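You operate a simulated robot arm through the tools that you are given. There is no shell and no other tool.

You run a simulated two-armed robot. Do the job below in one go: nothing can be reset, and whatever is moved stays where it is left.

TASK
Fit, grease and test the tall orange cap in the blue holder.
Fine: latch it, pump two shots of grease, hold the test button till the lamp lights, in that order.
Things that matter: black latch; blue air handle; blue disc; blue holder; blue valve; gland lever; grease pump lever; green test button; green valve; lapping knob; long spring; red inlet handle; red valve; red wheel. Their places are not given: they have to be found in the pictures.

The check looks at the end state, three seconds after you hand in, the way a careful person would. Anything else that was tipped, shoved, dropped, spilled or broken makes it a failure. A push-on lid holds only when it is set on centred and level and pressed home; a screw cap is set on level and turned clockwise until tight.

THE ROBOT
Two 7-joint arms with fingered hands on one trunk that stands fixed in place. Base frame: the origin is at the foot of the trunk, x ahead of it, y to its left, z up; the work surface is at about z = 80. Lengths are in cm, angles in rad, forces in N, time in s.
The left shoulder is at [7, 15.3, 114.7], the right one opposite. With the tool pointing down near the work surface each hand reaches from about 10 to 86 cm from the base axis, measured 20 degrees to its own side. Payload 3.9 kg a hand.
The tool frame of a hand sits at the grasp point between the pads (the TCP): z along the fingers, y along the line on which they close. The tips reach 3 cm beyond it. The gripper opens to 10.4 cm; its body begins 3.5 cm behind the TCP. The gripper is a hand of 4 fingers: y runs from the thumb to the fingers, the wrist lies at [-1.7, -10.4, -17.8] in the tool frame, and closing takes about 1.5 s.
Orientation is told as [roll, pitch, yaw] about the base's x, y, z axes, in that order, counted from this pose: with the fingers straight down and the wrist toward the robot, the tool's x, y and z point along [0, 1, 0], [1, 0, 0] and [0, 0, -1] of the base frame.

THE INTERFACE
- The arms move only by the tool apply_moves. It takes "left_rows", "right_rows" or both (then of equal length, played together; a hand with none holds still); each is a list of rows, each a list of 7 numbers: the shift along the tool's x, y, z in cm, then the turn, a rotation vector about the tool's x, y, z in rad, then the closure, from 0 (fully open) to 1 (shut). In form: [[dx, dy, dz, wx, wy, wz, claw], ...]. A call has 1 to 20 rows; each row shifts and turns the commanded pose from where the row before left it, along the tool's axes as they then stand. Each row takes 0.2 s and may step no farther than 5 cm and 0.15 rad from the row before; otherwise, or with a gripper value out of range, the whole call is refused. Where a pose cannot be reached the arm comes as near as it can. A force on the tool above 40 N (or 10 N above the force at the start of the call, whichever is more), or a blocked arm, ends the call early, and 0.2 s more pass. The fingers move at their own pace (about 7.2 cm/s each) and stop on an object; they squeeze with about 22 N. The grip force told is the motor's: it shows also when the fingers shut on nothing. Time passes only in rows, and 0.2 s behind the last, so rows that do not move let the fingers close. The reply holds the time, the measured pose of the TCP, the force on the tool along the base axes, the opening and the grip force, in the units named above and with some noise, with the torque about the TCP (base axes, N m) and any sound that the robot's microphone picked up.
- Cameras (640 x 400 px; columns grow to the right, rows downward): "scene" is now at [13.42, -0.71, 136.48]; the picture's right is [-0.09, -1.00, -0.00], its down [-0.67, 0.06, -0.74] and it looks along [0.73, -0.07, -0.68] (base axes); focal length 278 px, centre (320, 200). "left" rides on the left gripper at [-6.6, -9, -12.6] in its tool frame; the picture's right is [-0.78, -0.30, 0.56], its down [0.57, -0.70, 0.42] and it looks along [0.26, 0.65, 0.71] (tool axes); focal length 275 px, centre (320, 200). "right" rides on the right gripper at [6.6, -9, -12.6] in its tool frame; the picture's right is [-0.78, 0.30, -0.56], its down [-0.57, -0.70, 0.42] and it looks along [-0.27, 0.65, 0.71] (tool axes); focal length 275 px, centre (320, 200).
- grab_frame(camera): a new picture of that camera. The clock stands still meanwhile.
- move_column(by): slides the trunk up (or, below 0, down) by that many cm; the arms and the scene camera ride with it, the base frame stays. It gives what a move gives, with no picture.
- grasp_type(shape, hand): the hand has 4 fingers and takes this shape, open, in about a second: jaw (thumb against the fingers, like two jaws); tri (thumb and two fingers); tip (a fingertip pinch); poke (one finger out to press); point (the index stretched); flat (the hand flat); cup (the hand cupped); fist (a fist). The gripper value then closes the fingers along that shape, each until it touches; the sizes above hold for jaw. It gives what a move gives, with no picture.
- aim_head(pan, tilt): turns the head with the scene camera to pan (to the left, within 1.501 rad either way) and tilt (down, from -0.506 to 1.204), counted from straight ahead of the robot. It gives what a move gives.
- probe_pixels(camera, pixels): for up to 12 pixels [column, row] of the newest picture of that camera ("zoom" is the newest enlarged one), the place [x, y, z] in the base frame of the surface seen there, good to about 0.3 cm. The clock stands still meanwhile.
- inspect(camera, box): a new picture of the part [left, top, right, bottom] of that camera's present view, enlarged. The clock stands still meanwhile.
- job_done(): hands the job in; it is judged then, once.

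Open the grippers and draw the arms clear of the work before you hand the job in, unless the task says otherwise.

The tools are called after "Request:" as name(argument=value, ...) on one line, values as JSON. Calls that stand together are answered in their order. apply_moves: Moves the arms, as the interface text tells. Its arguments: {"type":"object","properties":{"left_rows":{"type":"array","items":{"type":"array","items":{"type":"number"}}},"right_rows":{"type":"array","items":{"type":"array","items":{"type":"number"}}}},"required":[]} The other tools are called the same way: move_column (by) moves the trunk up or down; grasp_type (shape, hand) gives the hand a shape; aim_head (pan, tilt) turns the head that bears the scene camera; grab_frame (camera) takes a picture; probe_pixels (camera, pixels) gives the place of the surface under pixels of a picture; inspect (camera, box) takes an enlarged picture of a part of a camera's view; job_done () hands the job in.

At the start:

```text
time: 0.0
left_position: [59.76, 10.21, 110.05]
left_tcp_rot: [0.0, -0.001, 0.001]
left_contact_force: [-0.2, -0.3, 0.2]
left_ft_torque: [0.02, -0.03, 0.03]
left_opening: 10.37
left_grip_force: 0.1
left_shape: jaw
right_position: [50.44, -33.71, 114.99]
right_tcp_rot: [-0.001, 0.001, 0.0]
right_contact_force: [0.5, 0.7, 0.1]
right_ft_torque: [0.04, -0.03, 0.02]
right_opening: 10.39
right_grip_force: 0.0
right_shape: jaw
trunk travel left (down, up): [-60.0, 34.0]
head pan, tilt (commanded): [-0.091, 0.742]
```

scene: 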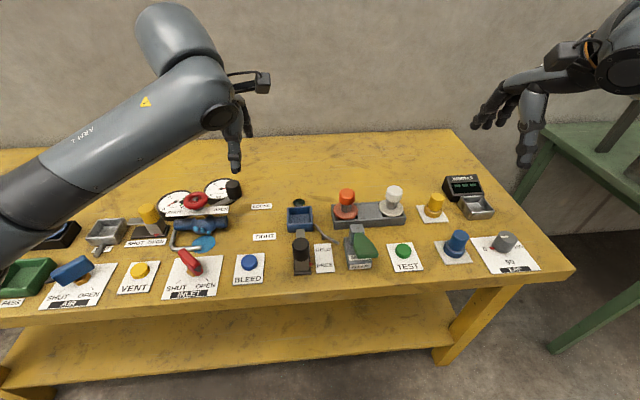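
right: 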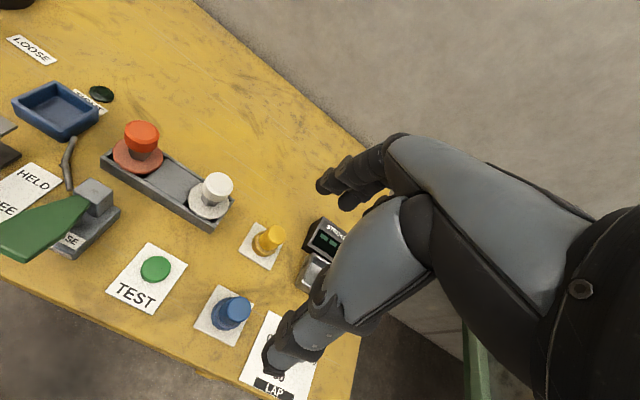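
left: 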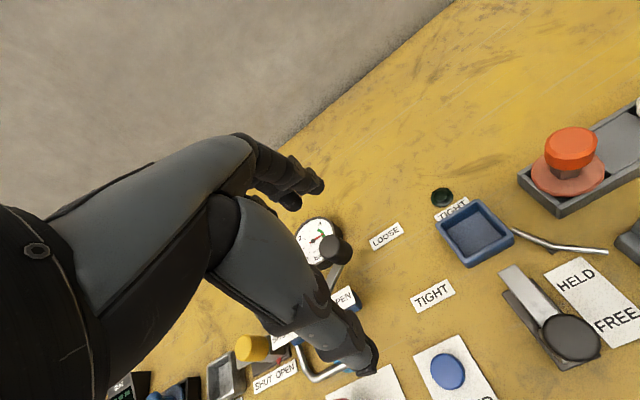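

I'll begin by looking at the middle of the bench closely: the orange cap (346,200), blue holder (300,218), latch (302,252), grease pump (360,245) and test button (403,251).

Request:
inspect(camera="scene", box=[240, 170, 440, 295])

Request:
inspect(camera="scene", box=[400, 160, 560, 280])

Request:
inspect(camera="scene", box=[80, 170, 280, 300])

```text
3.20 times, centred on (340, 232) of scene
```

zoom: 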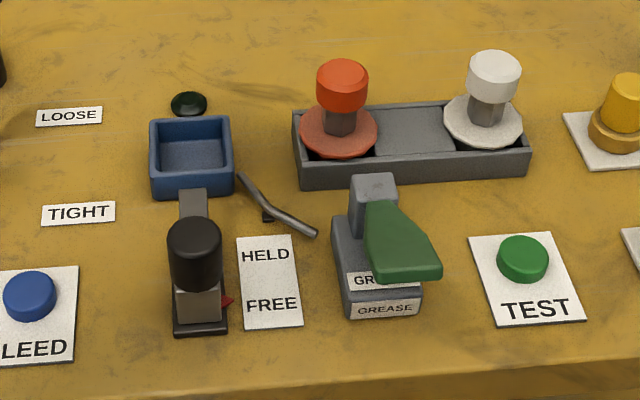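

```text
3.33 times, centred on (480, 220) of scene
```

zoom: 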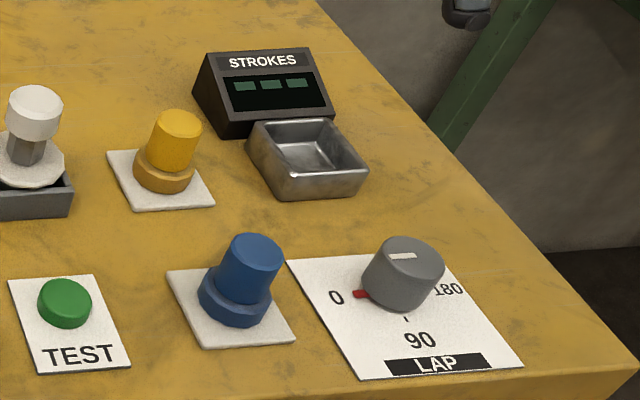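

```text
3.08 times, centred on (180, 235) of scene
```

zoom: 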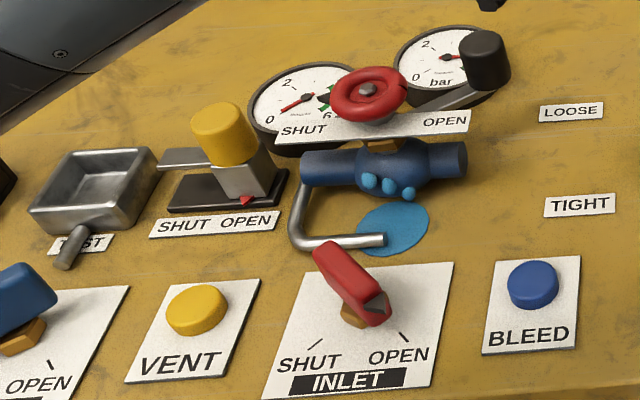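

The tray holds an orange piece (disc, stem and top) and a white one. I want the left end of the bench too, and measurements of the main objects.

Request:
probe_pixels(camera="scene", pixels=[[346, 194], [346, 208], [335, 213], [300, 218], [288, 210], [313, 210], [290, 228], [313, 228], [302, 245], [360, 245], [403, 249], [395, 192]])

Request:
aim_head(pan=0.6, tilt=0.8)

Request:
grab_frame(camera="scene")

```text
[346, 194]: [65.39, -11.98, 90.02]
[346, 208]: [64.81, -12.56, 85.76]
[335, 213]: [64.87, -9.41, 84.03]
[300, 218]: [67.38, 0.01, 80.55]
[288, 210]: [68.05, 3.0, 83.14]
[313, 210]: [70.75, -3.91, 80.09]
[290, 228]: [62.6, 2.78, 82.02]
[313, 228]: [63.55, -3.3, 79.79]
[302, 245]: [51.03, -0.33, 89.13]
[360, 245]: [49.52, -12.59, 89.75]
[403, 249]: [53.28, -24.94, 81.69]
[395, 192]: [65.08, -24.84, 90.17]
```

```text
time: 1.1
left_position: [59.74, 10.25, 110.05]
left_tcp_rot: [-0.002, 0.003, 0.0]
left_contact_force: [-0.2, -0.1, -0.1]
left_ft_torque: [0.01, -0.01, 0.0]
left_opening: 10.39
left_grip_force: 0.2
left_shape: jaw
right_position: [50.44, -33.69, 114.99]
right_tcp_rot: [0.0, -0.001, 0.001]
right_contact_force: [-0.1, 0.3, -0.3]
right_ft_torque: [-0.02, 0.02, 0.02]
right_opening: 10.37
right_grip_force: 0.1
right_shape: jaw
trunk travel left (down, up): [-60.0, 34.0]
head pan, tilt (commanded): [0.6, 0.799]
```

```text
taken
```

scene: 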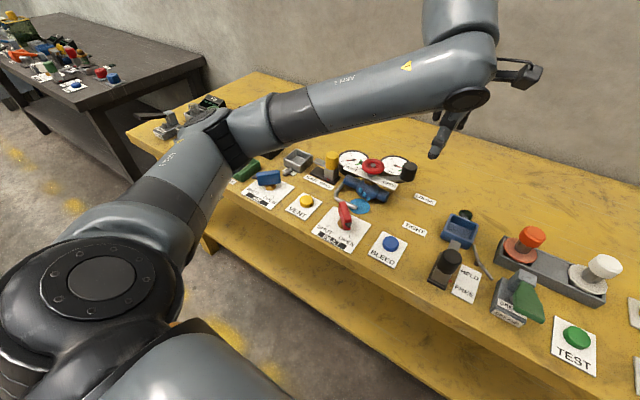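

The left arm hides the left end of the bench; I enlarge what can be seen around (250,160) and at (190,115).

Request:
inspect(camera="scene", box=[120, 80, 300, 200])

Request:
inspect(camera="scene", box=[400, 180, 620, 350])

Request:
inspect(camera="right", box=[0, 0, 300, 320])

```text
3.33 times, centred on (210, 140) of scene
```

zoom: 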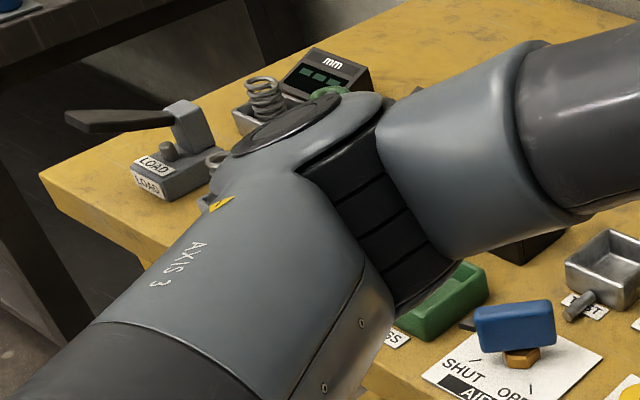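

```text
2.35 times, centred on (510, 265) of scene
```

zoom: 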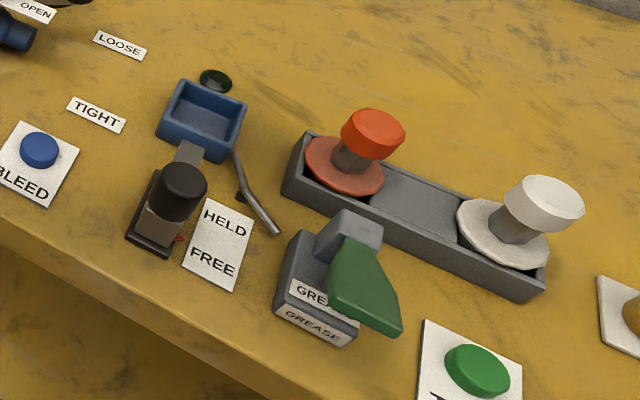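

```text
1.25 times, centred on (150, 160) of right
```

zoom: 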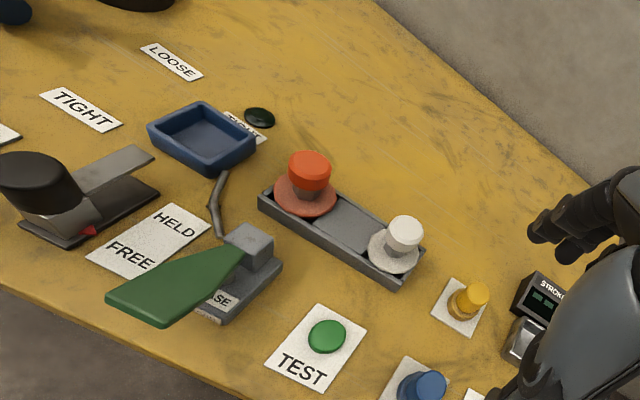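

The orange piece stands in a grey tray with a white one, and the latch bar points at the holder. I aim the head back at the work area for tight close-ups.

Request:
aim_head(pan=-0.1, tilt=0.85)

Request:
grab_frame(camera="scene")

```text
time: 2.1
left_position: [59.85, 10.32, 110.03]
left_tcp_rot: [0.001, -0.001, 0.002]
left_contact_force: [-0.2, 0.6, -0.1]
left_ft_torque: [0.05, -0.02, 0.01]
left_opening: 10.39
left_grip_force: 0.0
left_shape: jaw
right_position: [50.4, -33.66, 114.95]
right_tcp_rot: [0.001, 0.001, 0.001]
right_contact_force: [-0.8, 0.1, 0.0]
right_ft_torque: [-0.05, 0.01, 0.02]
right_opening: 10.37
right_grip_force: 0.0
right_shape: jaw
trunk travel left (down, up): [-60.0, 34.0]
head pan, tilt (commanded): [-0.099, 0.85]
```

```text
taken
```

scene: 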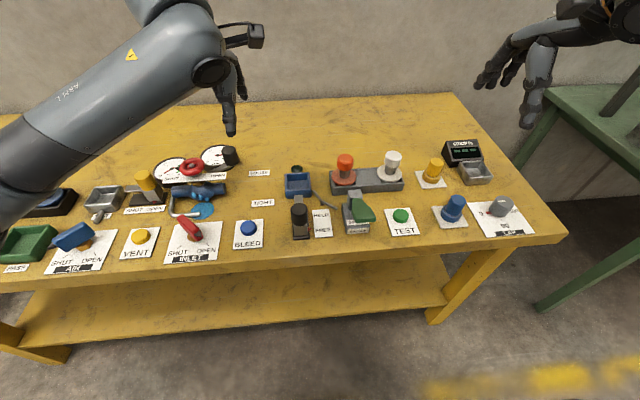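

Now tight close-ups of the holder/latch area and the orange piece.

Request:
inspect(camera="scene", box=[270, 160, 350, 210])

Request:
inspect(camera="scene", box=[325, 145, 413, 200])

Request:
inspect(camera="scene", box=[280, 185, 384, 250])

```text
8.00 times, centred on (310, 185) of scene
```

zoom: 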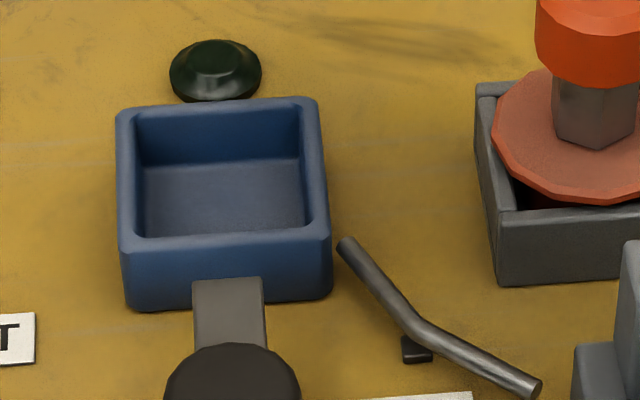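

```text
7.27 times, centred on (369, 172) of scene
```

zoom: 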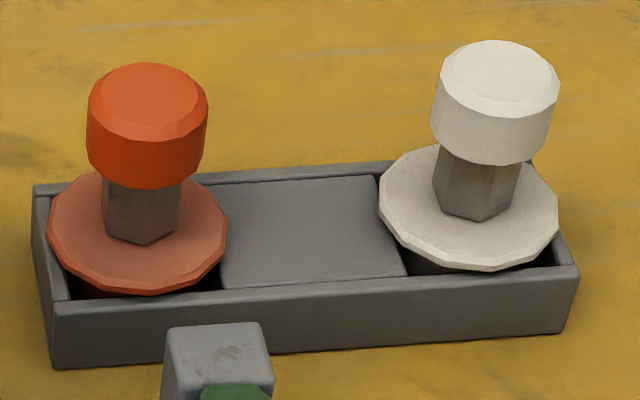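

```text
6.15 times, centred on (332, 218) of scene
```

zoom: 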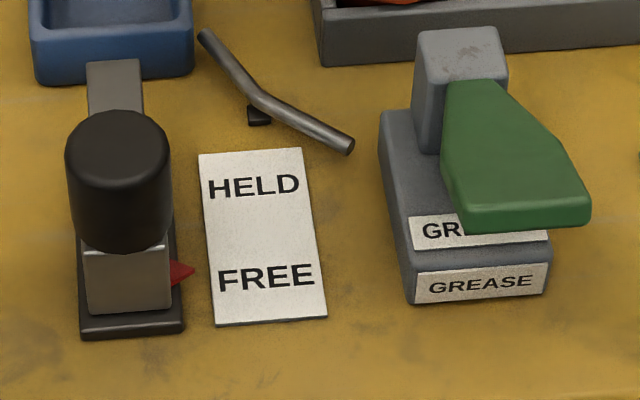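

The piece seems to have a darker red body beneath its disc, which likely drops into the holder. I measure key points of the holder, cap and tray.

Request:
inspect(camera="scene", box=[325, 145, 413, 200])

Request:
probe_pixels(camera="zoom", pixels=[[147, 85], [147, 150], [92, 140], [204, 140], [140, 222], [60, 225], [216, 240], [137, 280], [137, 287], [110, 292], [210, 292], [300, 230]])

Request:
inspect(camera="scene", box=[270, 160, 350, 210])

Request:
probe_pixels(camera="zoom", pixels=[[122, 120], [312, 103], [125, 250], [325, 240], [220, 100], [220, 232], [124, 180], [318, 170], [220, 210], [220, 150], [215, 60], [228, 310]])

```text
7.27 times, centred on (369, 172) of scene
```

zoom: 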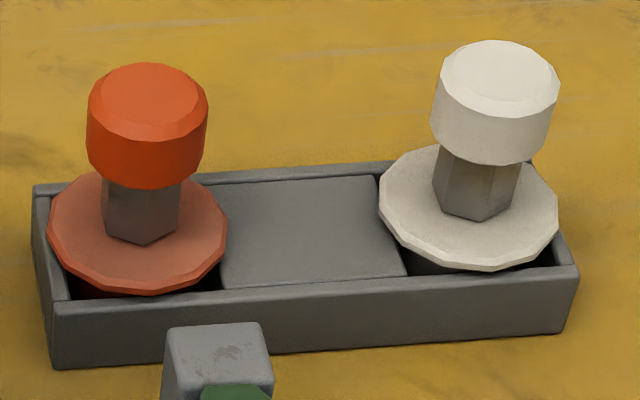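

```text
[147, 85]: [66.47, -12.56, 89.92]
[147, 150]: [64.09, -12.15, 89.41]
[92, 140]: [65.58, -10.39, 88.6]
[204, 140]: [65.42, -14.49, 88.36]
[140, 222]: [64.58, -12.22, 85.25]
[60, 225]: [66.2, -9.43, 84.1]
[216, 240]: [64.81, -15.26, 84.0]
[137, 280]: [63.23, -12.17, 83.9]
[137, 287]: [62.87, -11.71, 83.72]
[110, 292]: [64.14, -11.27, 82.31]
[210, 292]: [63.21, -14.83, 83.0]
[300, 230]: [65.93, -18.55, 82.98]
```

```text
8.00 times, centred on (310, 185) of scene
```

zoom: 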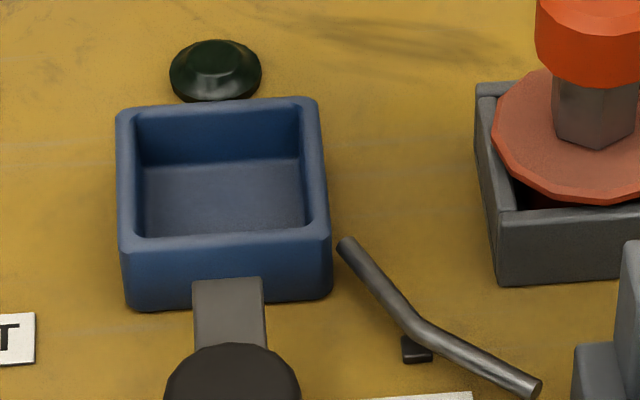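

```text
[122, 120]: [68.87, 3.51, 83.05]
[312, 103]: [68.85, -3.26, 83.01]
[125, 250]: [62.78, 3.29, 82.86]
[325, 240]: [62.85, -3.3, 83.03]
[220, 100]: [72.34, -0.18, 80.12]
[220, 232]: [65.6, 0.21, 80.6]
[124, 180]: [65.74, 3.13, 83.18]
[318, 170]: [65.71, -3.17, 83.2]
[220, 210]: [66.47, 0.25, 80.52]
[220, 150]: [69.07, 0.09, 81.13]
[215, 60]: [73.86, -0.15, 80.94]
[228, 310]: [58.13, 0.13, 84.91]
```

I measured: holder centre ≈(65.8,0), rim z 83.1, floor 80.5; cap axis ≈(65,-12.3), knob z 87–90, disc top z 84. Before deciding, I move the left hand to the left and back to view the hidden left end of the bench.

Request:
apply_moves(left_rows=[[4, -3, -1, 0, 0, 0, 0], [4, -3, -1, 0, 0, 0, 0], [4, -3, -1, 0, 0, 0, 0], [4, -3, -1, 0, 0, 0, 0], [4, -3, -1, 0, 0, 0, 0], [4, -3, -1, 0, 0, 0, 0]])

Request:
grab_frame(camera="left")

Request:
grab_frame(camera="scene")

```text
refused: row 1 steps farther than a row can; nothing moved
```

```text
taken
```

left: 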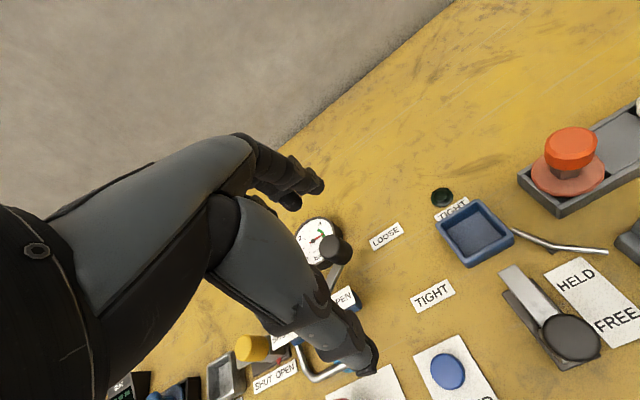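

```text
taken
```

scene: 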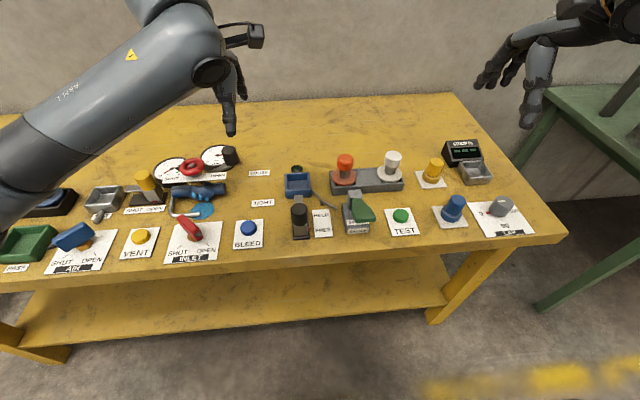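

The step was slightly over 5 cm, so I use smaller steps to move the left hand out to the left and back.

Request:
apply_moves(left_rows=[[3.5, -3, -1, 0, 0, 0, 0], [3.5, -3, -1, 0, 0, 0, 0], [3.5, -3, -1, 0, 0, 0, 0], [3.5, -3, -1, 0, 0, 0, 0], [3.5, -3, -1, 0, 0, 0, 0], [3.5, -3, -1, 0, 0, 0, 0]])

Request:
grab_frame(camera="left")

Request:
grab_frame(camera="scene")

```text
time: 3.5
left_position: [41.49, 31.43, 115.86]
left_tcp_rot: [0.001, 0.0, 0.001]
left_contact_force: [-0.6, 0.6, 0.3]
left_ft_torque: [0.0, -0.03, -0.01]
left_opening: 10.38
left_grip_force: 0.0
left_shape: jaw
right_position: [50.29, -33.65, 115.12]
right_tcp_rot: [0.001, -0.002, 0.0]
right_contact_force: [-0.4, -0.3, 0.2]
right_ft_torque: [-0.01, 0.0, 0.01]
right_opening: 10.37
right_grip_force: 0.1
right_shape: jaw
trunk travel left (down, up): [-60.0, 34.0]
head pan, tilt (commanded): [-0.099, 0.85]
```

```text
taken
```

left: 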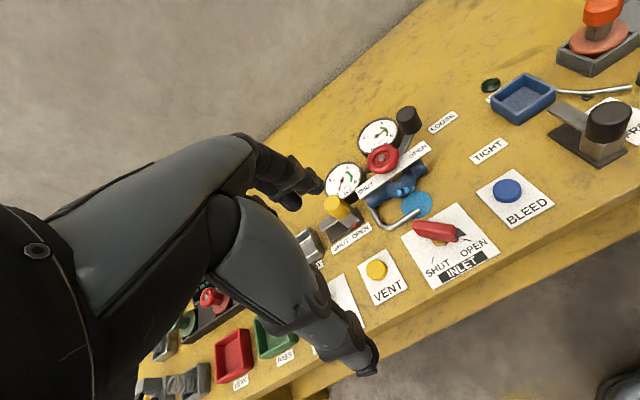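

```text
taken
```

scene: 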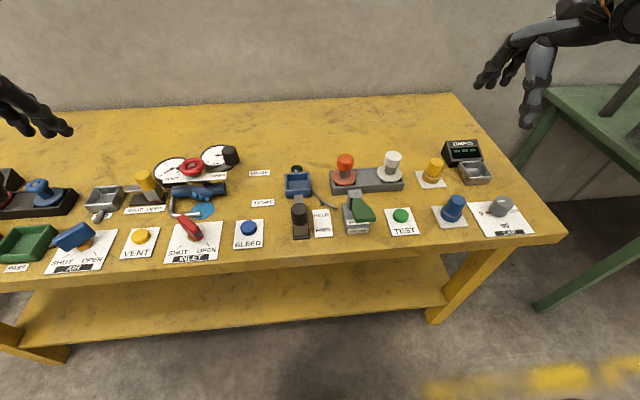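

The left end now shows trays with red/green/blue parts near (40,200). I turn the head left to see them all.

Request:
aim_head(pan=0.55, tilt=0.8)

Request:
grab_frame(camera="scene")

```text
time: 4.6
left_position: [41.82, 31.29, 115.84]
left_tcp_rot: [0.001, 0.0, 0.0]
left_contact_force: [0.3, 0.4, -0.1]
left_ft_torque: [0.05, -0.01, -0.01]
left_opening: 10.38
left_grip_force: 0.0
left_shape: jaw
right_position: [50.4, -33.73, 114.95]
right_tcp_rot: [0.0, 0.0, -0.001]
right_contact_force: [0.0, 0.7, 0.0]
right_ft_torque: [-0.02, -0.02, 0.01]
right_opening: 10.36
right_grip_force: 0.0
right_shape: jaw
trunk travel left (down, up): [-60.0, 34.0]
head pan, tilt (commanded): [0.55, 0.799]
```

```text
taken
```

scene: 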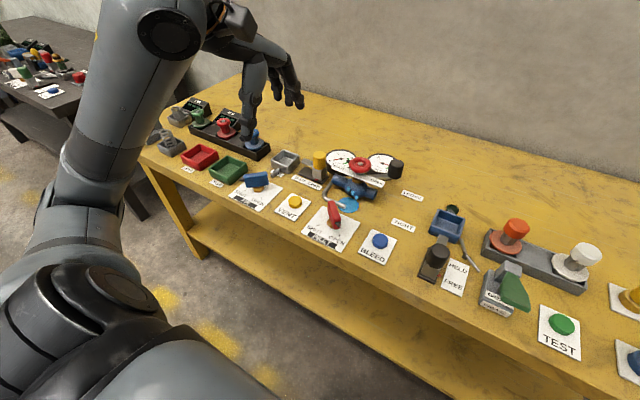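

No other orange cap exists; the red/green/blue valves are on the left end. I turn the head back and measure the latch, its HELD/FREE marks, the pump and button.

Request:
aim_head(pan=-0.1, tilt=0.85)

Request:
inspect(camera="scene", box=[280, 185, 384, 250])

Request:
probe_pixels(camera="zoom", pixels=[[118, 145], [118, 225], [70, 170], [165, 170], [115, 75], [90, 90], [140, 90], [125, 280], [185, 270], [255, 185], [265, 275], [130, 330]])

Request:
probe_pixels(camera="zoom", pixels=[[460, 40], [440, 120], [500, 120], [470, 200], [580, 205], [520, 215], [395, 170], [480, 285], [205, 35], [255, 95], [345, 145], [260, 117]])

```text
time: 5.6
left_position: [41.83, 31.26, 115.93]
left_tcp_rot: [-0.001, 0.0, 0.001]
left_contact_force: [0.1, -0.1, 0.4]
left_ft_torque: [-0.01, 0.02, 0.0]
left_opening: 10.41
left_grip_force: 0.0
left_shape: jaw
right_position: [50.44, -33.75, 114.98]
right_tcp_rot: [0.0, -0.001, 0.0]
right_contact_force: [0.1, -0.5, 0.3]
right_ft_torque: [-0.02, -0.01, 0.04]
right_opening: 10.38
right_grip_force: 0.1
right_shape: jaw
trunk travel left (down, up): [-60.0, 34.0]
head pan, tilt (commanded): [-0.099, 0.85]
```

```text
6.15 times, centred on (332, 218) of scene
```

zoom: 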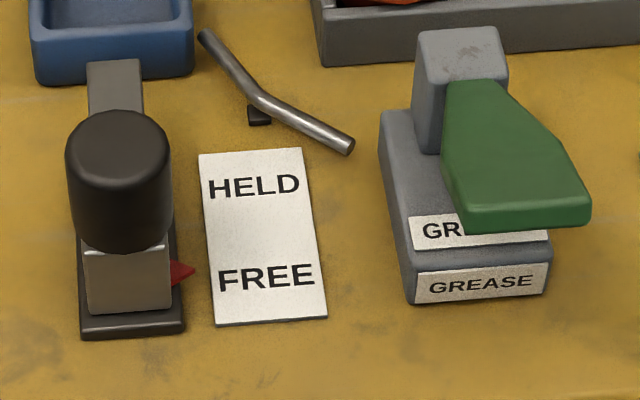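

```text
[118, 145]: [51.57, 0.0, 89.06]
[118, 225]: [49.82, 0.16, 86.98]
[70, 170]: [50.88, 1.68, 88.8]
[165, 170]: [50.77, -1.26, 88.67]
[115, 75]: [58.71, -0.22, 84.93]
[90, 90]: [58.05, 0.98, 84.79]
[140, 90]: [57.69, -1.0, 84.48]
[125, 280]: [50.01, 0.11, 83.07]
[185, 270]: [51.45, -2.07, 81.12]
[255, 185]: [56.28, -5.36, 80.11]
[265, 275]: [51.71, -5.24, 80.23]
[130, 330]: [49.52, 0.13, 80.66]
```

```text
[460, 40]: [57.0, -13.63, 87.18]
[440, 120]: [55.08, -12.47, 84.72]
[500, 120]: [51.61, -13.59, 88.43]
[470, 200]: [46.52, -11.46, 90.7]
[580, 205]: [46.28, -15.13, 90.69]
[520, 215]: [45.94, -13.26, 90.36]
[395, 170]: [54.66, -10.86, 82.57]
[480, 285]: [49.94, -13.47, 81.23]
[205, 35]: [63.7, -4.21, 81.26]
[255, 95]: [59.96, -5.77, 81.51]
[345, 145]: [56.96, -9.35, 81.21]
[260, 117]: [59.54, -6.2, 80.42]
```

Latch knob at (51.3,0), pointer at FREE x≈51.4 with HELD at x≈56.3, so it slides about 4.7 cm forward; pump handle tip at (46,-13.3,90.5), test button (53.3,-24.9,81.7). I move the right hand to above the orange cap and look again.

Request:
apply_moves(right_rows=[[3, 2, 1.5, 0, 0, 0, 0], [3, 2, 1.5, 0, 0, 0, 0], [3, 2, 1.5, 0, 0, 0, 0], [3, 2, 1.5, 0, 0, 0, 0], [3, 2, 1.5, 0, 0, 0, 0], [3, 2, 1.5, 0, 0, 0, 0], [3.4, 2.5, 2, 0, 0, 0, 0], [0, 0, 0, 0, 0, 0, 0]])

Request:
grab_frame(camera="right")

Request:
grab_frame(camera="scene")

```text
time: 7.4
left_position: [41.91, 31.3, 115.89]
left_tcp_rot: [0.0, 0.0, 0.0]
left_contact_force: [0.1, 0.1, -0.1]
left_ft_torque: [-0.04, 0.03, 0.01]
left_opening: 10.36
left_grip_force: 0.1
left_shape: jaw
right_position: [61.36, -15.31, 104.72]
right_tcp_rot: [0.001, 0.0, 0.0]
right_contact_force: [-0.4, 0.1, 0.5]
right_ft_torque: [0.0, 0.0, 0.0]
right_opening: 10.39
right_grip_force: 0.1
right_shape: jaw
right hand out of reach, approached as far as the arm can: row 6, 7
trunk travel left (down, up): [-60.0, 34.0]
head pan, tilt (commanded): [-0.099, 0.85]
```

```text
taken
```

right: 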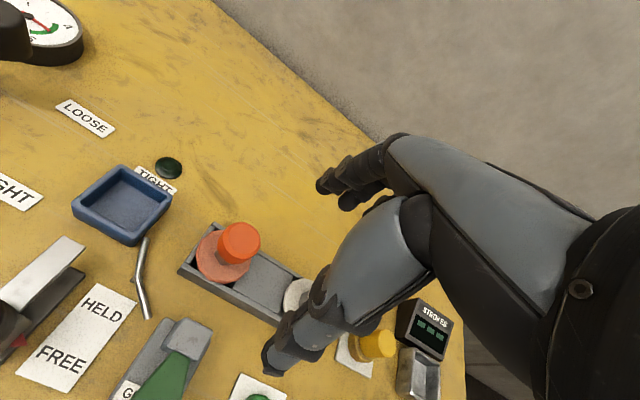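

```text
taken
```

scene: 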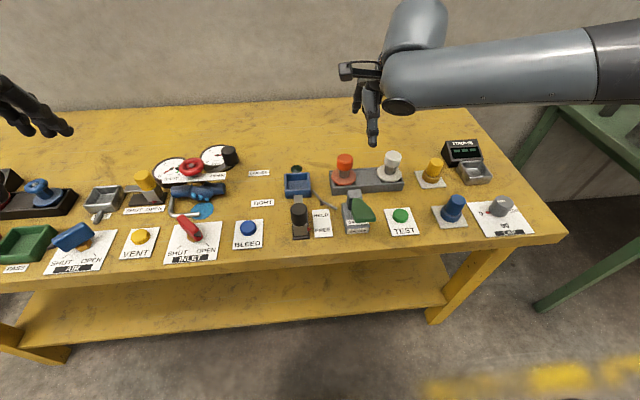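

The arm says out of reach at this height (likely a wrist limit when so high); lowering the hand should relieve it. I step down 6 cm with no sideways motion and read the pose.

Request:
apply_moves(right_rows=[[0, 0, 2, 0, 0, 0, 0], [0, 0, 2, 0, 0, 0, 0], [0, 0, 2, 0, 0, 0, 0], [0, 0, 0, 0, 0, 0, 0], [0, 0, 0, 0, 0, 0, 0]])

```text
time: 8.6
left_position: [41.78, 31.32, 115.84]
left_tcp_rot: [0.0, -0.001, 0.001]
left_contact_force: [0.3, -0.1, 0.0]
left_ft_torque: [0.0, -0.02, -0.03]
left_opening: 10.37
left_grip_force: 0.0
left_shape: jaw
right_position: [60.32, -16.22, 99.31]
right_tcp_rot: [0.002, -0.002, 0.0]
right_contact_force: [1.2, 0.3, 0.4]
right_ft_torque: [0.0, -0.03, 0.02]
right_opening: 10.39
right_grip_force: 0.1
right_shape: jaw
right hand out of reach, approached as far as the arm can: row 1, 2, 3
trunk travel left (down, up): [-60.0, 34.0]
head pan, tilt (commanded): [-0.099, 0.85]
```

The reading (60.3,-16.2,99.3) suggests the wrist is bent at its limit because the forearm comes in from the right. I yaw the hand so its wrist points more toward its own side (turn about tool z) and see whether it frees up.

Request:
apply_moves(right_rows=[[0, 0, 0, 0, 0, -0.14, 0], [0, 0, 0, 0, 0, -0.14, 0], [0, 0, 0, 0, 0, -0.14, 0], [0, 0, 0, 0, 0, -0.14, 0], [0, 0, 0, 0, 0, 0, 0]])

Request:
grab_frame(camera="scene")

```text
time: 9.8
left_position: [41.83, 31.4, 115.91]
left_tcp_rot: [-0.002, 0.001, 0.003]
left_contact_force: [-1.1, -0.9, -0.6]
left_ft_torque: [0.0, 0.03, -0.02]
left_opening: 10.41
left_grip_force: 0.0
left_shape: jaw
right_position: [60.14, -16.28, 99.29]
right_tcp_rot: [-0.001, 0.001, 0.56]
right_contact_force: [0.4, -0.2, -0.7]
right_ft_torque: [0.01, 0.0, 0.0]
right_opening: 10.37
right_grip_force: 0.0
right_shape: jaw
trunk travel left (down, up): [-60.0, 34.0]
head pan, tilt (commanded): [-0.099, 0.85]
```

```text
taken
```

scene: 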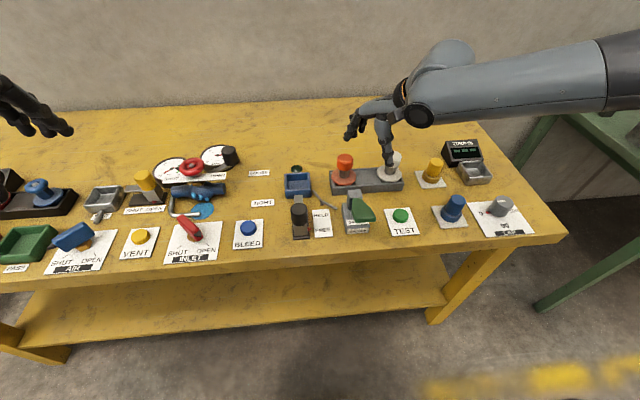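

The hand yawed freely to 0.56 and the command no longer complains. I move 4.8 cm ahead and 4 cm left to come over the orange cap.

Request:
apply_moves(right_rows=[[0.21, 1.55, 0, 0, 0, 0, 0], [0.21, 1.55, 0, 0, 0, 0, 0], [0.21, 1.55, 0, 0, 0, 0, 0], [0.21, 1.55, 0, 0, 0, 0, 0], [0, 0, 0, 0, 0, 0, 0]])

Request:
grab_frame(camera="right")

Request:
grab_frame(camera="scene")

```text
time: 11.0
left_position: [41.76, 31.27, 115.87]
left_tcp_rot: [0.001, 0.001, 0.002]
left_contact_force: [0.2, -0.2, 0.2]
left_ft_torque: [0.03, 0.02, -0.02]
left_opening: 10.39
left_grip_force: 0.0
left_shape: jaw
right_position: [61.15, -14.78, 100.88]
right_tcp_rot: [0.0, 0.0, 0.558]
right_contact_force: [0.7, -0.4, 1.2]
right_ft_torque: [0.02, 0.02, 0.01]
right_opening: 10.39
right_grip_force: 0.0
right_shape: jaw
right hand out of reach, approached as far as the arm can: row 1, 2, 3, 4
trunk travel left (down, up): [-60.0, 34.0]
head pan, tilt (commanded): [-0.099, 0.85]
```

```text
taken
```

right: 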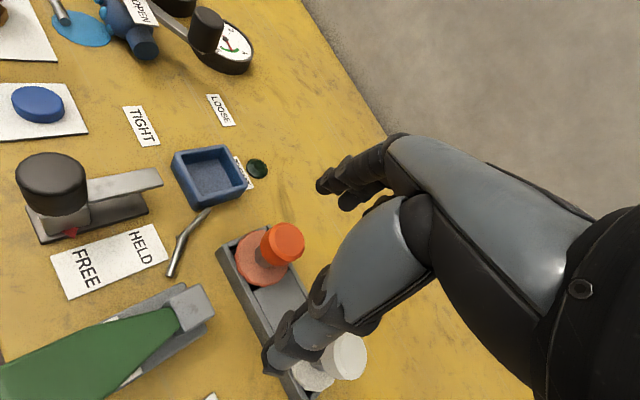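

```text
taken
```

scene: 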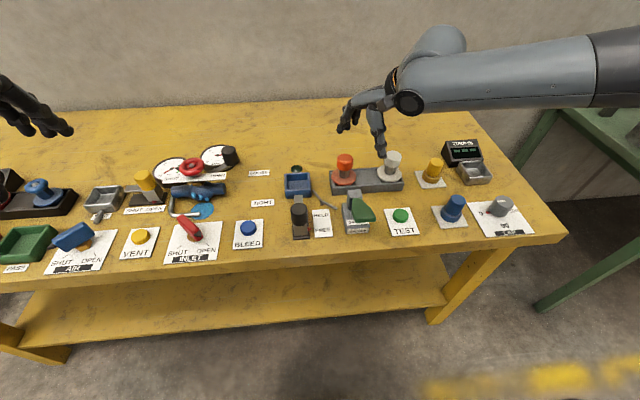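

Still blocked at (61.2,-14.8,100.9), well inside the arm's length, so it's a posture limit. Raising the trunk should let the arm reach downward more naturally, so I lift it 15 cm.

Request:
move_column(by=15)

Request:
apply_moves(right_rows=[[0, 0, 2, 0, 0, 0, 0], [0, 0, 2, 0, 0, 0, 0], [0, 0, 2, 0, 0, 0, 0], [0, 0, 2, 0, 0, 0, 0], [0, 0, 2, 0, 0, 0, 0], [0, 0, 2, 0, 0, 0, 0], [0, 0, 0, 0, 0, 0, 0]])

Request:
grab_frame(camera="scene")

```text
time: 12.7
left_position: [41.73, 31.24, 130.91]
left_tcp_rot: [0.001, -0.002, 0.003]
left_contact_force: [-0.3, -0.4, -0.3]
left_ft_torque: [-0.02, -0.02, -0.03]
left_opening: 10.38
left_grip_force: 0.0
left_shape: jaw
right_position: [61.22, -14.83, 115.93]
right_tcp_rot: [-0.001, -0.002, 0.56]
right_contact_force: [-1.2, 0.4, 0.1]
right_ft_torque: [0.03, 0.0, -0.02]
right_opening: 10.39
right_grip_force: 0.0
right_shape: jaw
trunk travel left (down, up): [-75.0, 19.0]
head pan, tilt (commanded): [-0.099, 0.85]
```

```text
time: 14.3
left_position: [41.73, 31.19, 130.86]
left_tcp_rot: [-0.001, 0.001, 0.002]
left_contact_force: [-0.6, -1.2, 0.6]
left_ft_torque: [0.0, 0.01, 0.02]
left_opening: 10.37
left_grip_force: 0.1
left_shape: jaw
right_position: [57.45, -17.28, 106.17]
right_tcp_rot: [0.0, -0.003, 0.561]
right_contact_force: [0.5, 0.2, 0.9]
right_ft_torque: [-0.01, -0.01, 0.01]
right_opening: 10.36
right_grip_force: 0.1
right_shape: jaw
right hand out of reach, approached as far as the arm can: row 1, 2, 3, 4, 5, 6
trunk travel left (down, up): [-75.0, 19.0]
head pan, tilt (commanded): [-0.099, 0.85]
```

```text
taken
```

scene: 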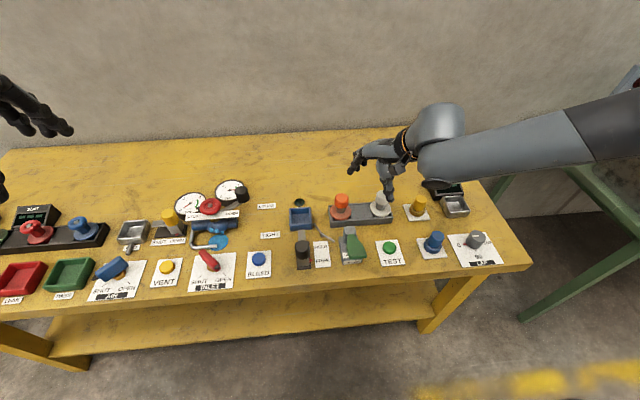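

The limit tracks a shoulder–TCP distance of about 55.6 cm, shorter than promised, so posture matters. I test it: retreat up, go to the own side (y≈-30), then push forward to see how far the hand gets there.

Request:
apply_moves(right_rows=[[-2, -3, -2.5, 0, 0, 0, 0], [-3, -2.5, -2.5, 0, 0, 0.14, 0], [-3.5, -1, -2.5, 0, 0, 0.14, 0], [-4, 0, 0, 0, 0, 0.14, 0], [-2, 2, 0, 0, 0, 0.14, 0], [0, 4, 0, 0, 0, 0, 0], [0, 4, 0, 0, 0, 0, 0], [0, 4, 0, 0, 0, 0, 0], [0, 4, 0, 0, 0, 0, 0], [0, 4, 0, 0, 0, 0, 0], [0, 0, 0, 0, 0, 0, 0]])

Request:
grab_frame(camera="scene")

```text
time: 16.7
left_position: [41.74, 31.32, 130.97]
left_tcp_rot: [0.0, 0.0, 0.001]
left_contact_force: [0.3, 0.3, -0.3]
left_ft_torque: [0.0, 0.02, 0.0]
left_opening: 10.35
left_grip_force: 0.0
left_shape: jaw
right_position: [68.62, -34.5, 115.85]
right_tcp_rot: [0.0, -0.002, 0.0]
right_contact_force: [0.1, -0.6, -0.6]
right_ft_torque: [-0.01, 0.01, 0.03]
right_opening: 10.37
right_grip_force: 0.0
right_shape: jaw
right hand out of reach, approached as far as the arm can: row 8, 9, 10
trunk travel left (down, up): [-75.0, 19.0]
head pan, tilt (commanded): [-0.099, 0.85]
```

```text
taken
```

scene: 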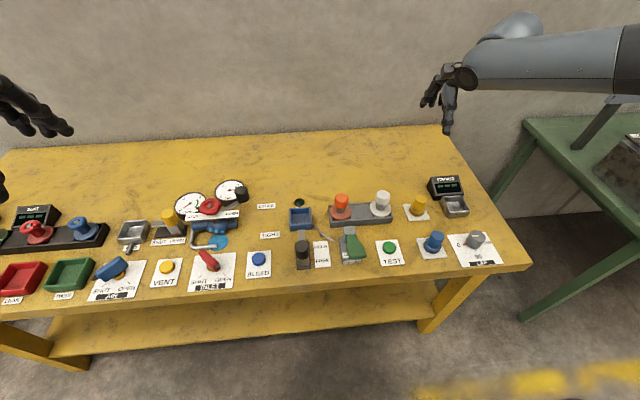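

At y≈-34.5 the hand reaches x=68.6, so the limit is posture dependent. I look at the right arm's posture before choosing another approach.

Request:
aim_head(pan=-0.9, tilt=0.5)

Request:
grab_frame(camera="scene")

Request:
grab_frame(camera="right")

```text
time: 17.9
left_position: [41.82, 31.3, 130.81]
left_tcp_rot: [0.0, 0.001, 0.002]
left_contact_force: [-0.2, 0.2, 0.0]
left_ft_torque: [0.04, 0.02, -0.05]
left_opening: 10.36
left_grip_force: 0.0
left_shape: jaw
right_position: [68.58, -34.46, 115.95]
right_tcp_rot: [0.0, -0.001, -0.001]
right_contact_force: [-0.7, 0.2, 0.6]
right_ft_torque: [0.01, -0.01, -0.01]
right_opening: 10.39
right_grip_force: 0.1
right_shape: jaw
trunk travel left (down, up): [-75.0, 19.0]
head pan, tilt (commanded): [-0.901, 0.499]
```

```text
taken
```

scene: 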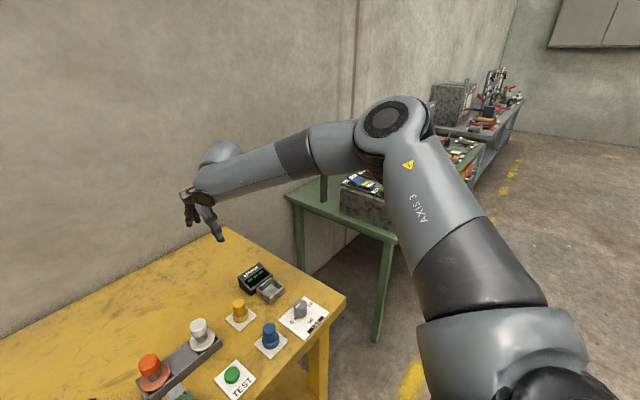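

```text
taken
```

right: 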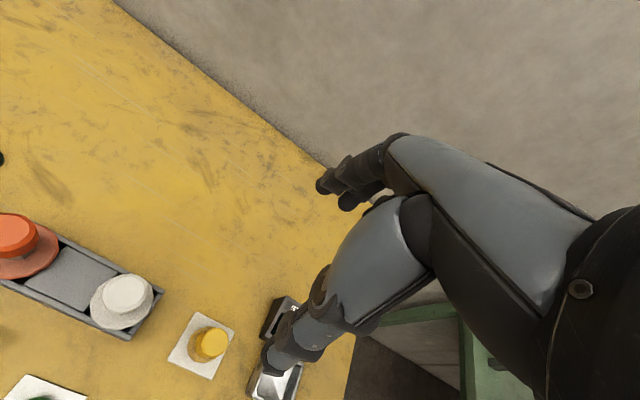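

The arm looks like an industrial 7-joint arm with the elbow out to the right. I probe points along it to get the real geometry.

Request:
probe_pixels(camera="scene", pixels=[[388, 118], [415, 165], [450, 250], [490, 350], [345, 148], [295, 152], [240, 175], [205, 185], [220, 150], [205, 205], [218, 232], [540, 390]])

```text
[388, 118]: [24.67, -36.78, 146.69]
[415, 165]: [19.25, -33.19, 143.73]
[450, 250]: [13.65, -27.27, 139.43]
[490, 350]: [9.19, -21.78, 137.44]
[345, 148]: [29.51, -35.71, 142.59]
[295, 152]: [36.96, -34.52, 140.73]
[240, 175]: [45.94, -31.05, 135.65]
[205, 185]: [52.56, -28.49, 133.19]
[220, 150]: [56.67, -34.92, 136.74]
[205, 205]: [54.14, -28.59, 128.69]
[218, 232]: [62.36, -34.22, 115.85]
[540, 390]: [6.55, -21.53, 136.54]
```

Upper arm ≈30 cm, forearm ≈36 cm, elbow bent ~67°, so it is not extension-limited. The stated reach is for near the work surface; I back off, go low (z≈97) at this side, then sweep inward to test.

Request:
apply_moves(right_rows=[[0, -4, 2, 0, 0, 0, 0], [0, -4, 2, 0, 0, 0, 0], [0, -2, 4, 0, 0, 0, 0], [0, 0, 4, 0, 0, 0, 0], [0, 0, 4, 0, 0, 0, 0], [0, 0, 3, 0, 0, 0, 0], [4, 0, 0, 0, 0, 0, 0], [4, 0, 0, 0, 0, 0, 0], [4, 0, 0, 0, 0, 0, 0], [4, 0, 0, 0, 0, 0, 0], [4, 0, 0, 0, 0, 0, 0], [0, 0, 0, 0, 0, 0, 0]])

```text
time: 20.5
left_position: [41.75, 31.17, 130.92]
left_tcp_rot: [0.001, 0.002, 0.002]
left_contact_force: [-0.8, -0.1, -0.1]
left_ft_torque: [-0.01, 0.04, -0.01]
left_opening: 10.36
left_grip_force: 0.1
left_shape: jaw
right_position: [53.16, -17.74, 103.83]
right_tcp_rot: [-0.001, 0.0, 0.001]
right_contact_force: [0.8, -0.6, -0.3]
right_ft_torque: [0.03, 0.04, 0.04]
right_opening: 10.4
right_grip_force: 0.1
right_shape: jaw
right hand out of reach, approached as far as the arm can: row 6, 7, 8, 9, 10, 11
trunk travel left (down, up): [-75.0, 19.0]
head pan, tilt (commanded): [-0.901, 0.499]
```

Going low with the raised trunk made it worse, so the wrist needs the shoulder lower, not higher. I raise both hands and pull them back, then lower the trunk well below the starting height.

Request:
apply_moves(right_rows=[[-2, -1, -4, 0, 0, 0, 0], [-2, -1, -4, 0, 0, 0, 0], [-2, -1, -4, 0, 0, 0, 0], [-2, 0, -4, 0, 0, 0, 0], [-2, 0, -4, 0, 0, 0, 0], [-2, 0, -4, 0, 0, 0, 0], [0, 0, 0, 0, 0, 0, 0]], left_rows=[[0, -2.5, -3, 0, 0, 0, 0], [0, -2.5, -3, 0, 0, 0, 0], [0, -2.5, -3, 0, 0, 0, 0], [0, -2.5, -3, 0, 0, 0, 0], [0, -1, -1, 0, 0, 0, 0], [0, 0, 0, 0, 0, 0, 0], [0, 0, 0, 0, 0, 0, 0]])

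```text
time: 22.1
left_position: [30.91, 31.28, 143.59]
left_tcp_rot: [-0.001, -0.001, 0.002]
left_contact_force: [-0.2, 0.1, 0.4]
left_ft_torque: [-0.03, 0.01, -0.02]
left_opening: 10.37
left_grip_force: 0.0
left_shape: jaw
right_position: [50.35, -29.74, 127.88]
right_tcp_rot: [0.001, -0.001, -0.001]
right_contact_force: [0.8, -0.4, 0.6]
right_ft_torque: [-0.01, 0.0, 0.03]
right_opening: 10.38
right_grip_force: 0.1
right_shape: jaw
trunk travel left (down, up): [-75.0, 19.0]
head pan, tilt (commanded): [-0.901, 0.499]
```

Both hands are clear (right z 127.9, left z 143.6). I lower the trunk 25 cm, which puts the right hand near z 103.

Request:
move_column(by=-25)

Request:
apply_moves(right_rows=[[3, 2, 0, 0, 0, 0, 0], [3, 2, 0, 0, 0, 0, 0], [3, 2, 0, 0, 0, 0, 0], [3, 2, 0, 0, 0, 0, 0], [3, 2, 0, 0, 0, 0, 0], [2.4, 2, 0, 0, 0, 0, 0], [0, 2.6, 0, 0, 0, 0, 0], [0, 0, 0, 0, 0, 0, 0]])

```text
time: 24.6
left_position: [30.92, 31.08, 118.78]
left_tcp_rot: [-0.001, 0.0, 0.001]
left_contact_force: [-0.2, 0.1, -0.3]
left_ft_torque: [-0.03, 0.01, 0.01]
left_opening: 10.38
left_grip_force: 0.1
left_shape: jaw
right_position: [50.31, -29.7, 102.87]
right_tcp_rot: [-0.002, -0.003, 0.001]
right_contact_force: [0.6, -0.6, -0.6]
right_ft_torque: [0.0, 0.01, -0.01]
right_opening: 10.38
right_grip_force: 0.0
right_shape: jaw
trunk travel left (down, up): [-50.0, 44.0]
head pan, tilt (commanded): [-0.901, 0.499]
```

```text
time: 26.4
left_position: [31.0, 31.27, 118.71]
left_tcp_rot: [0.0, 0.001, 0.001]
left_contact_force: [-0.2, 0.2, -0.8]
left_ft_torque: [0.02, 0.0, 0.01]
left_opening: 10.36
left_grip_force: 0.1
left_shape: jaw
right_position: [61.16, -14.15, 102.95]
right_tcp_rot: [0.001, -0.002, 0.001]
right_contact_force: [-0.2, -0.3, 0.2]
right_ft_torque: [0.0, -0.01, 0.01]
right_opening: 10.39
right_grip_force: 0.1
right_shape: jaw
right hand out of reach, approached as far as the arm can: row 6, 7
trunk travel left (down, up): [-50.0, 44.0]
head pan, tilt (commanded): [-0.901, 0.499]
```

The limit is the same at any height: it fits an elbow point frozen at about shoulder+(16,-23,12). I check where the elbow is in the present pose.

Request:
aim_head(pan=-0.7, tilt=0.5)

Request:
grab_frame(camera="scene")

```text
time: 27.2
left_position: [30.89, 31.23, 118.66]
left_tcp_rot: [0.0, -0.001, 0.002]
left_contact_force: [0.1, 0.5, -0.4]
left_ft_torque: [0.0, -0.01, 0.03]
left_opening: 10.36
left_grip_force: 0.1
left_shape: jaw
right_position: [61.17, -14.12, 103.03]
right_tcp_rot: [0.002, -0.003, 0.002]
right_contact_force: [0.2, 0.0, -0.3]
right_ft_torque: [-0.02, -0.01, 0.02]
right_opening: 10.39
right_grip_force: 0.0
right_shape: jaw
trunk travel left (down, up): [-50.0, 44.0]
head pan, tilt (commanded): [-0.7, 0.499]
```

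```text
taken
```

scene: 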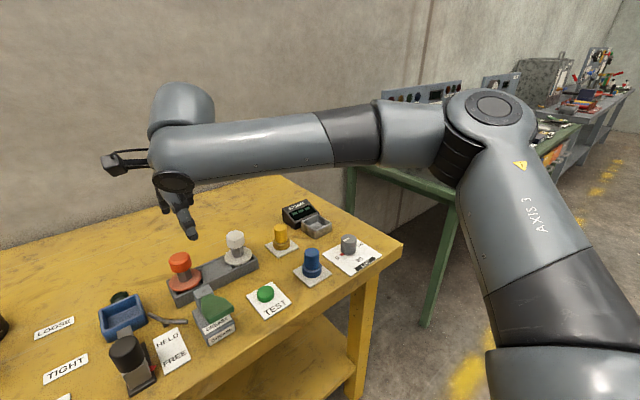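

The elbow sits at (490,110) and the wrist housing at (180,110). I probe these to model the arm.

Request:
probe_pixels(camera="scene", pixels=[[490, 105], [445, 150], [410, 140], [350, 135], [270, 145], [190, 155], [180, 100], [175, 183], [110, 165], [530, 220], [560, 300], [570, 380]])

```text
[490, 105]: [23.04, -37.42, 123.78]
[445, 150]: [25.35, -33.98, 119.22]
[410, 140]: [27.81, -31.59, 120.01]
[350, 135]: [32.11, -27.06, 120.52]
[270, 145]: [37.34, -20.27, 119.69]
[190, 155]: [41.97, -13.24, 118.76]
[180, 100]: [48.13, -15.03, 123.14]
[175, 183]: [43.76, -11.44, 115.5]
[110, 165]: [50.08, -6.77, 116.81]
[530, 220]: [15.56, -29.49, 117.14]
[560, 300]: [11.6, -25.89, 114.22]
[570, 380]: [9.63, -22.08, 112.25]
```

All limit poses fit one frozen elbow at shoulder+(15,-26,15.5). At the start the left arm had its elbow lower and more forward, so a better posture exists; I look at the left arm for comparison.

Request:
aim_head(pan=0.9, tilt=0.5)

Request:
grab_frame(camera="scene")

Request:
probe_pixels(camera="scene", pixels=[[100, 100], [150, 120], [200, 150], [250, 150], [300, 150], [350, 150], [150, 200], [100, 200], [100, 300], [200, 300], [250, 100], [400, 150]])

```text
time: 28.9
left_position: [30.9, 31.22, 118.81]
left_tcp_rot: [-0.001, 0.0, 0.002]
left_contact_force: [-0.3, 0.6, -0.4]
left_ft_torque: [0.04, -0.01, 0.01]
left_opening: 10.38
left_grip_force: 0.0
left_shape: jaw
right_position: [61.3, -14.22, 103.0]
right_tcp_rot: [0.001, -0.004, 0.0]
right_contact_force: [0.1, 0.2, 0.4]
right_ft_torque: [0.05, 0.01, -0.04]
right_opening: 10.39
right_grip_force: 0.1
right_shape: jaw
trunk travel left (down, up): [-50.0, 44.0]
head pan, tilt (commanded): [0.901, 0.499]
```

```text
taken
```

scene: 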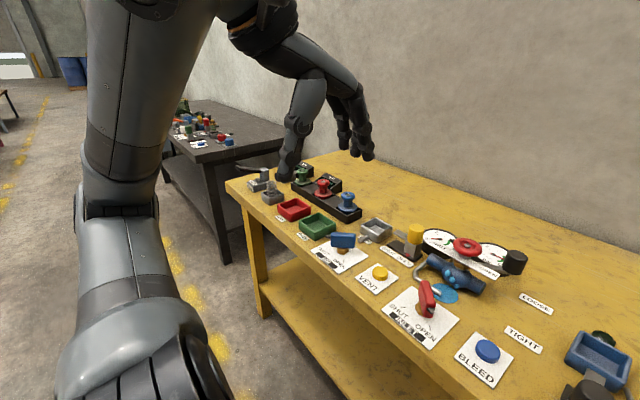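

```text
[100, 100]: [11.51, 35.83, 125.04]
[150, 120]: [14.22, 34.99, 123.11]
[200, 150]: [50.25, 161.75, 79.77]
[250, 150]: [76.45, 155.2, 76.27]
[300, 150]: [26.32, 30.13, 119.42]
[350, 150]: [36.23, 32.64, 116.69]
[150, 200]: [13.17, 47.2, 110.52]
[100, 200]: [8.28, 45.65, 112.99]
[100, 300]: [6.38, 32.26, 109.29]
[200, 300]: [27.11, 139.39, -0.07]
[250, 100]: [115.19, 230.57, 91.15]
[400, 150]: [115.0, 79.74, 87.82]
```

The left arm doesn't tell more, so I experiment: retract the right hand close in, yaw it the other way (wrist toward the left) to draw the elbow in, and then extend forward again.

Request:
aim_head(pan=-0.7, tilt=0.5)

Request:
apply_moves(right_rows=[[0, -4, -1, 0, 0, 0, 0], [0, -4, -1, 0, 0, 0, 0], [0, -4, -1, 0, 0, 0, 0], [0, -4, -1, 0, 0, 0, 0], [0, -3, 0, 0, 0, 0.14, 0], [0, 0, 0, 0, 0, 0.14, 0], [0, 0, 0, 0, 0, 0.14, 0], [0, 0, 0, 0, 0, 0.14, 0], [0, 0, 0, 0, 0, 0.14, 0], [0, 0, 0, 0, 0, 0, 0]])

Request:
grab_frame(camera="scene")

```text
time: 30.5
left_position: [30.86, 31.23, 118.63]
left_tcp_rot: [-0.001, 0.0, 0.001]
left_contact_force: [-0.1, -0.4, 0.6]
left_ft_torque: [0.01, 0.01, -0.02]
left_opening: 10.38
left_grip_force: 0.1
left_shape: jaw
right_position: [61.12, -14.09, 102.99]
right_tcp_rot: [0.003, -0.002, 0.0]
right_contact_force: [0.4, 0.1, 0.1]
right_ft_torque: [0.03, 0.0, 0.0]
right_opening: 10.4
right_grip_force: 0.1
right_shape: jaw
trunk travel left (down, up): [-50.0, 44.0]
head pan, tilt (commanded): [-0.7, 0.499]
```

```text
time: 32.7
left_position: [30.74, 31.2, 118.7]
left_tcp_rot: [0.002, 0.001, 0.001]
left_contact_force: [-1.0, -0.2, 0.0]
left_ft_torque: [0.02, -0.02, 0.0]
left_opening: 10.38
left_grip_force: 0.1
left_shape: jaw
right_position: [42.33, -14.21, 106.89]
right_tcp_rot: [0.002, 0.0, -0.704]
right_contact_force: [0.6, 0.6, 0.3]
right_ft_torque: [0.0, -0.03, 0.02]
right_opening: 10.41
right_grip_force: 0.0
right_shape: jaw
trunk travel left (down, up): [-50.0, 44.0]
head pan, tilt (commanded): [-0.7, 0.499]
```

```text
taken
```

scene: 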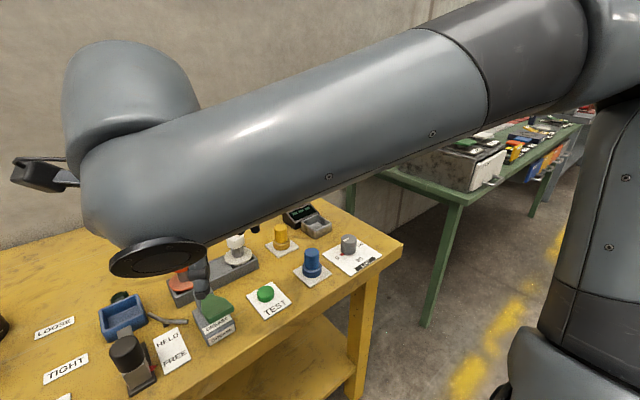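

Yaw is -0.70 at (42.3,-14.2,106.9). I push forward along base x with this yaw to see whether the limit moves.

Request:
apply_moves(right_rows=[[2.58, 3.06, 0, 0, 0, 0, 0], [2.58, 3.06, 0, 0, 0, 0, 0], [2.58, 3.06, 0, 0, 0, 0, 0], [2.58, 3.06, 0, 0, 0, 0, 0], [2.58, 3.06, 0, 0, 0, 0, 0], [2.58, 3.06, 0, 0, 0, 0, 0], [0, 0, 0, 0, 0, 0, 0]])

Request:
grab_frame(camera="scene")

```text
time: 34.3
left_position: [30.88, 31.32, 118.69]
left_tcp_rot: [-0.001, 0.0, 0.002]
left_contact_force: [0.3, -0.3, -0.2]
left_ft_torque: [-0.02, -0.01, -0.01]
left_opening: 10.39
left_grip_force: 0.1
left_shape: jaw
right_position: [56.86, -18.74, 105.12]
right_tcp_rot: [0.0, -0.001, -0.7]
right_contact_force: [0.0, -0.5, -0.9]
right_ft_torque: [0.01, 0.05, -0.03]
right_opening: 10.37
right_grip_force: 0.1
right_shape: jaw
right hand out of reach, approached as far as the arm can: row 3, 4, 5, 6
trunk travel left (down, up): [-50.0, 44.0]
head pan, tilt (commanded): [-0.7, 0.499]
```

```text
taken
```

scene: 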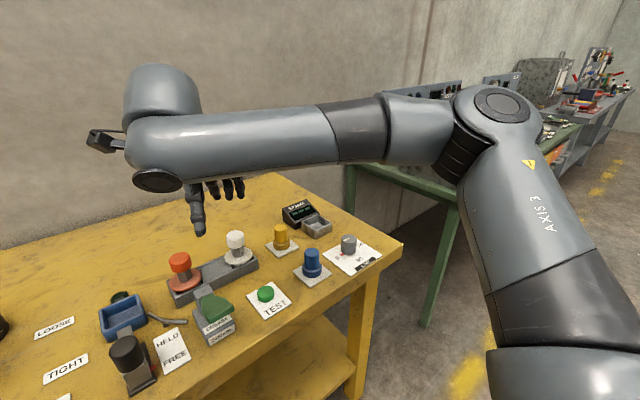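

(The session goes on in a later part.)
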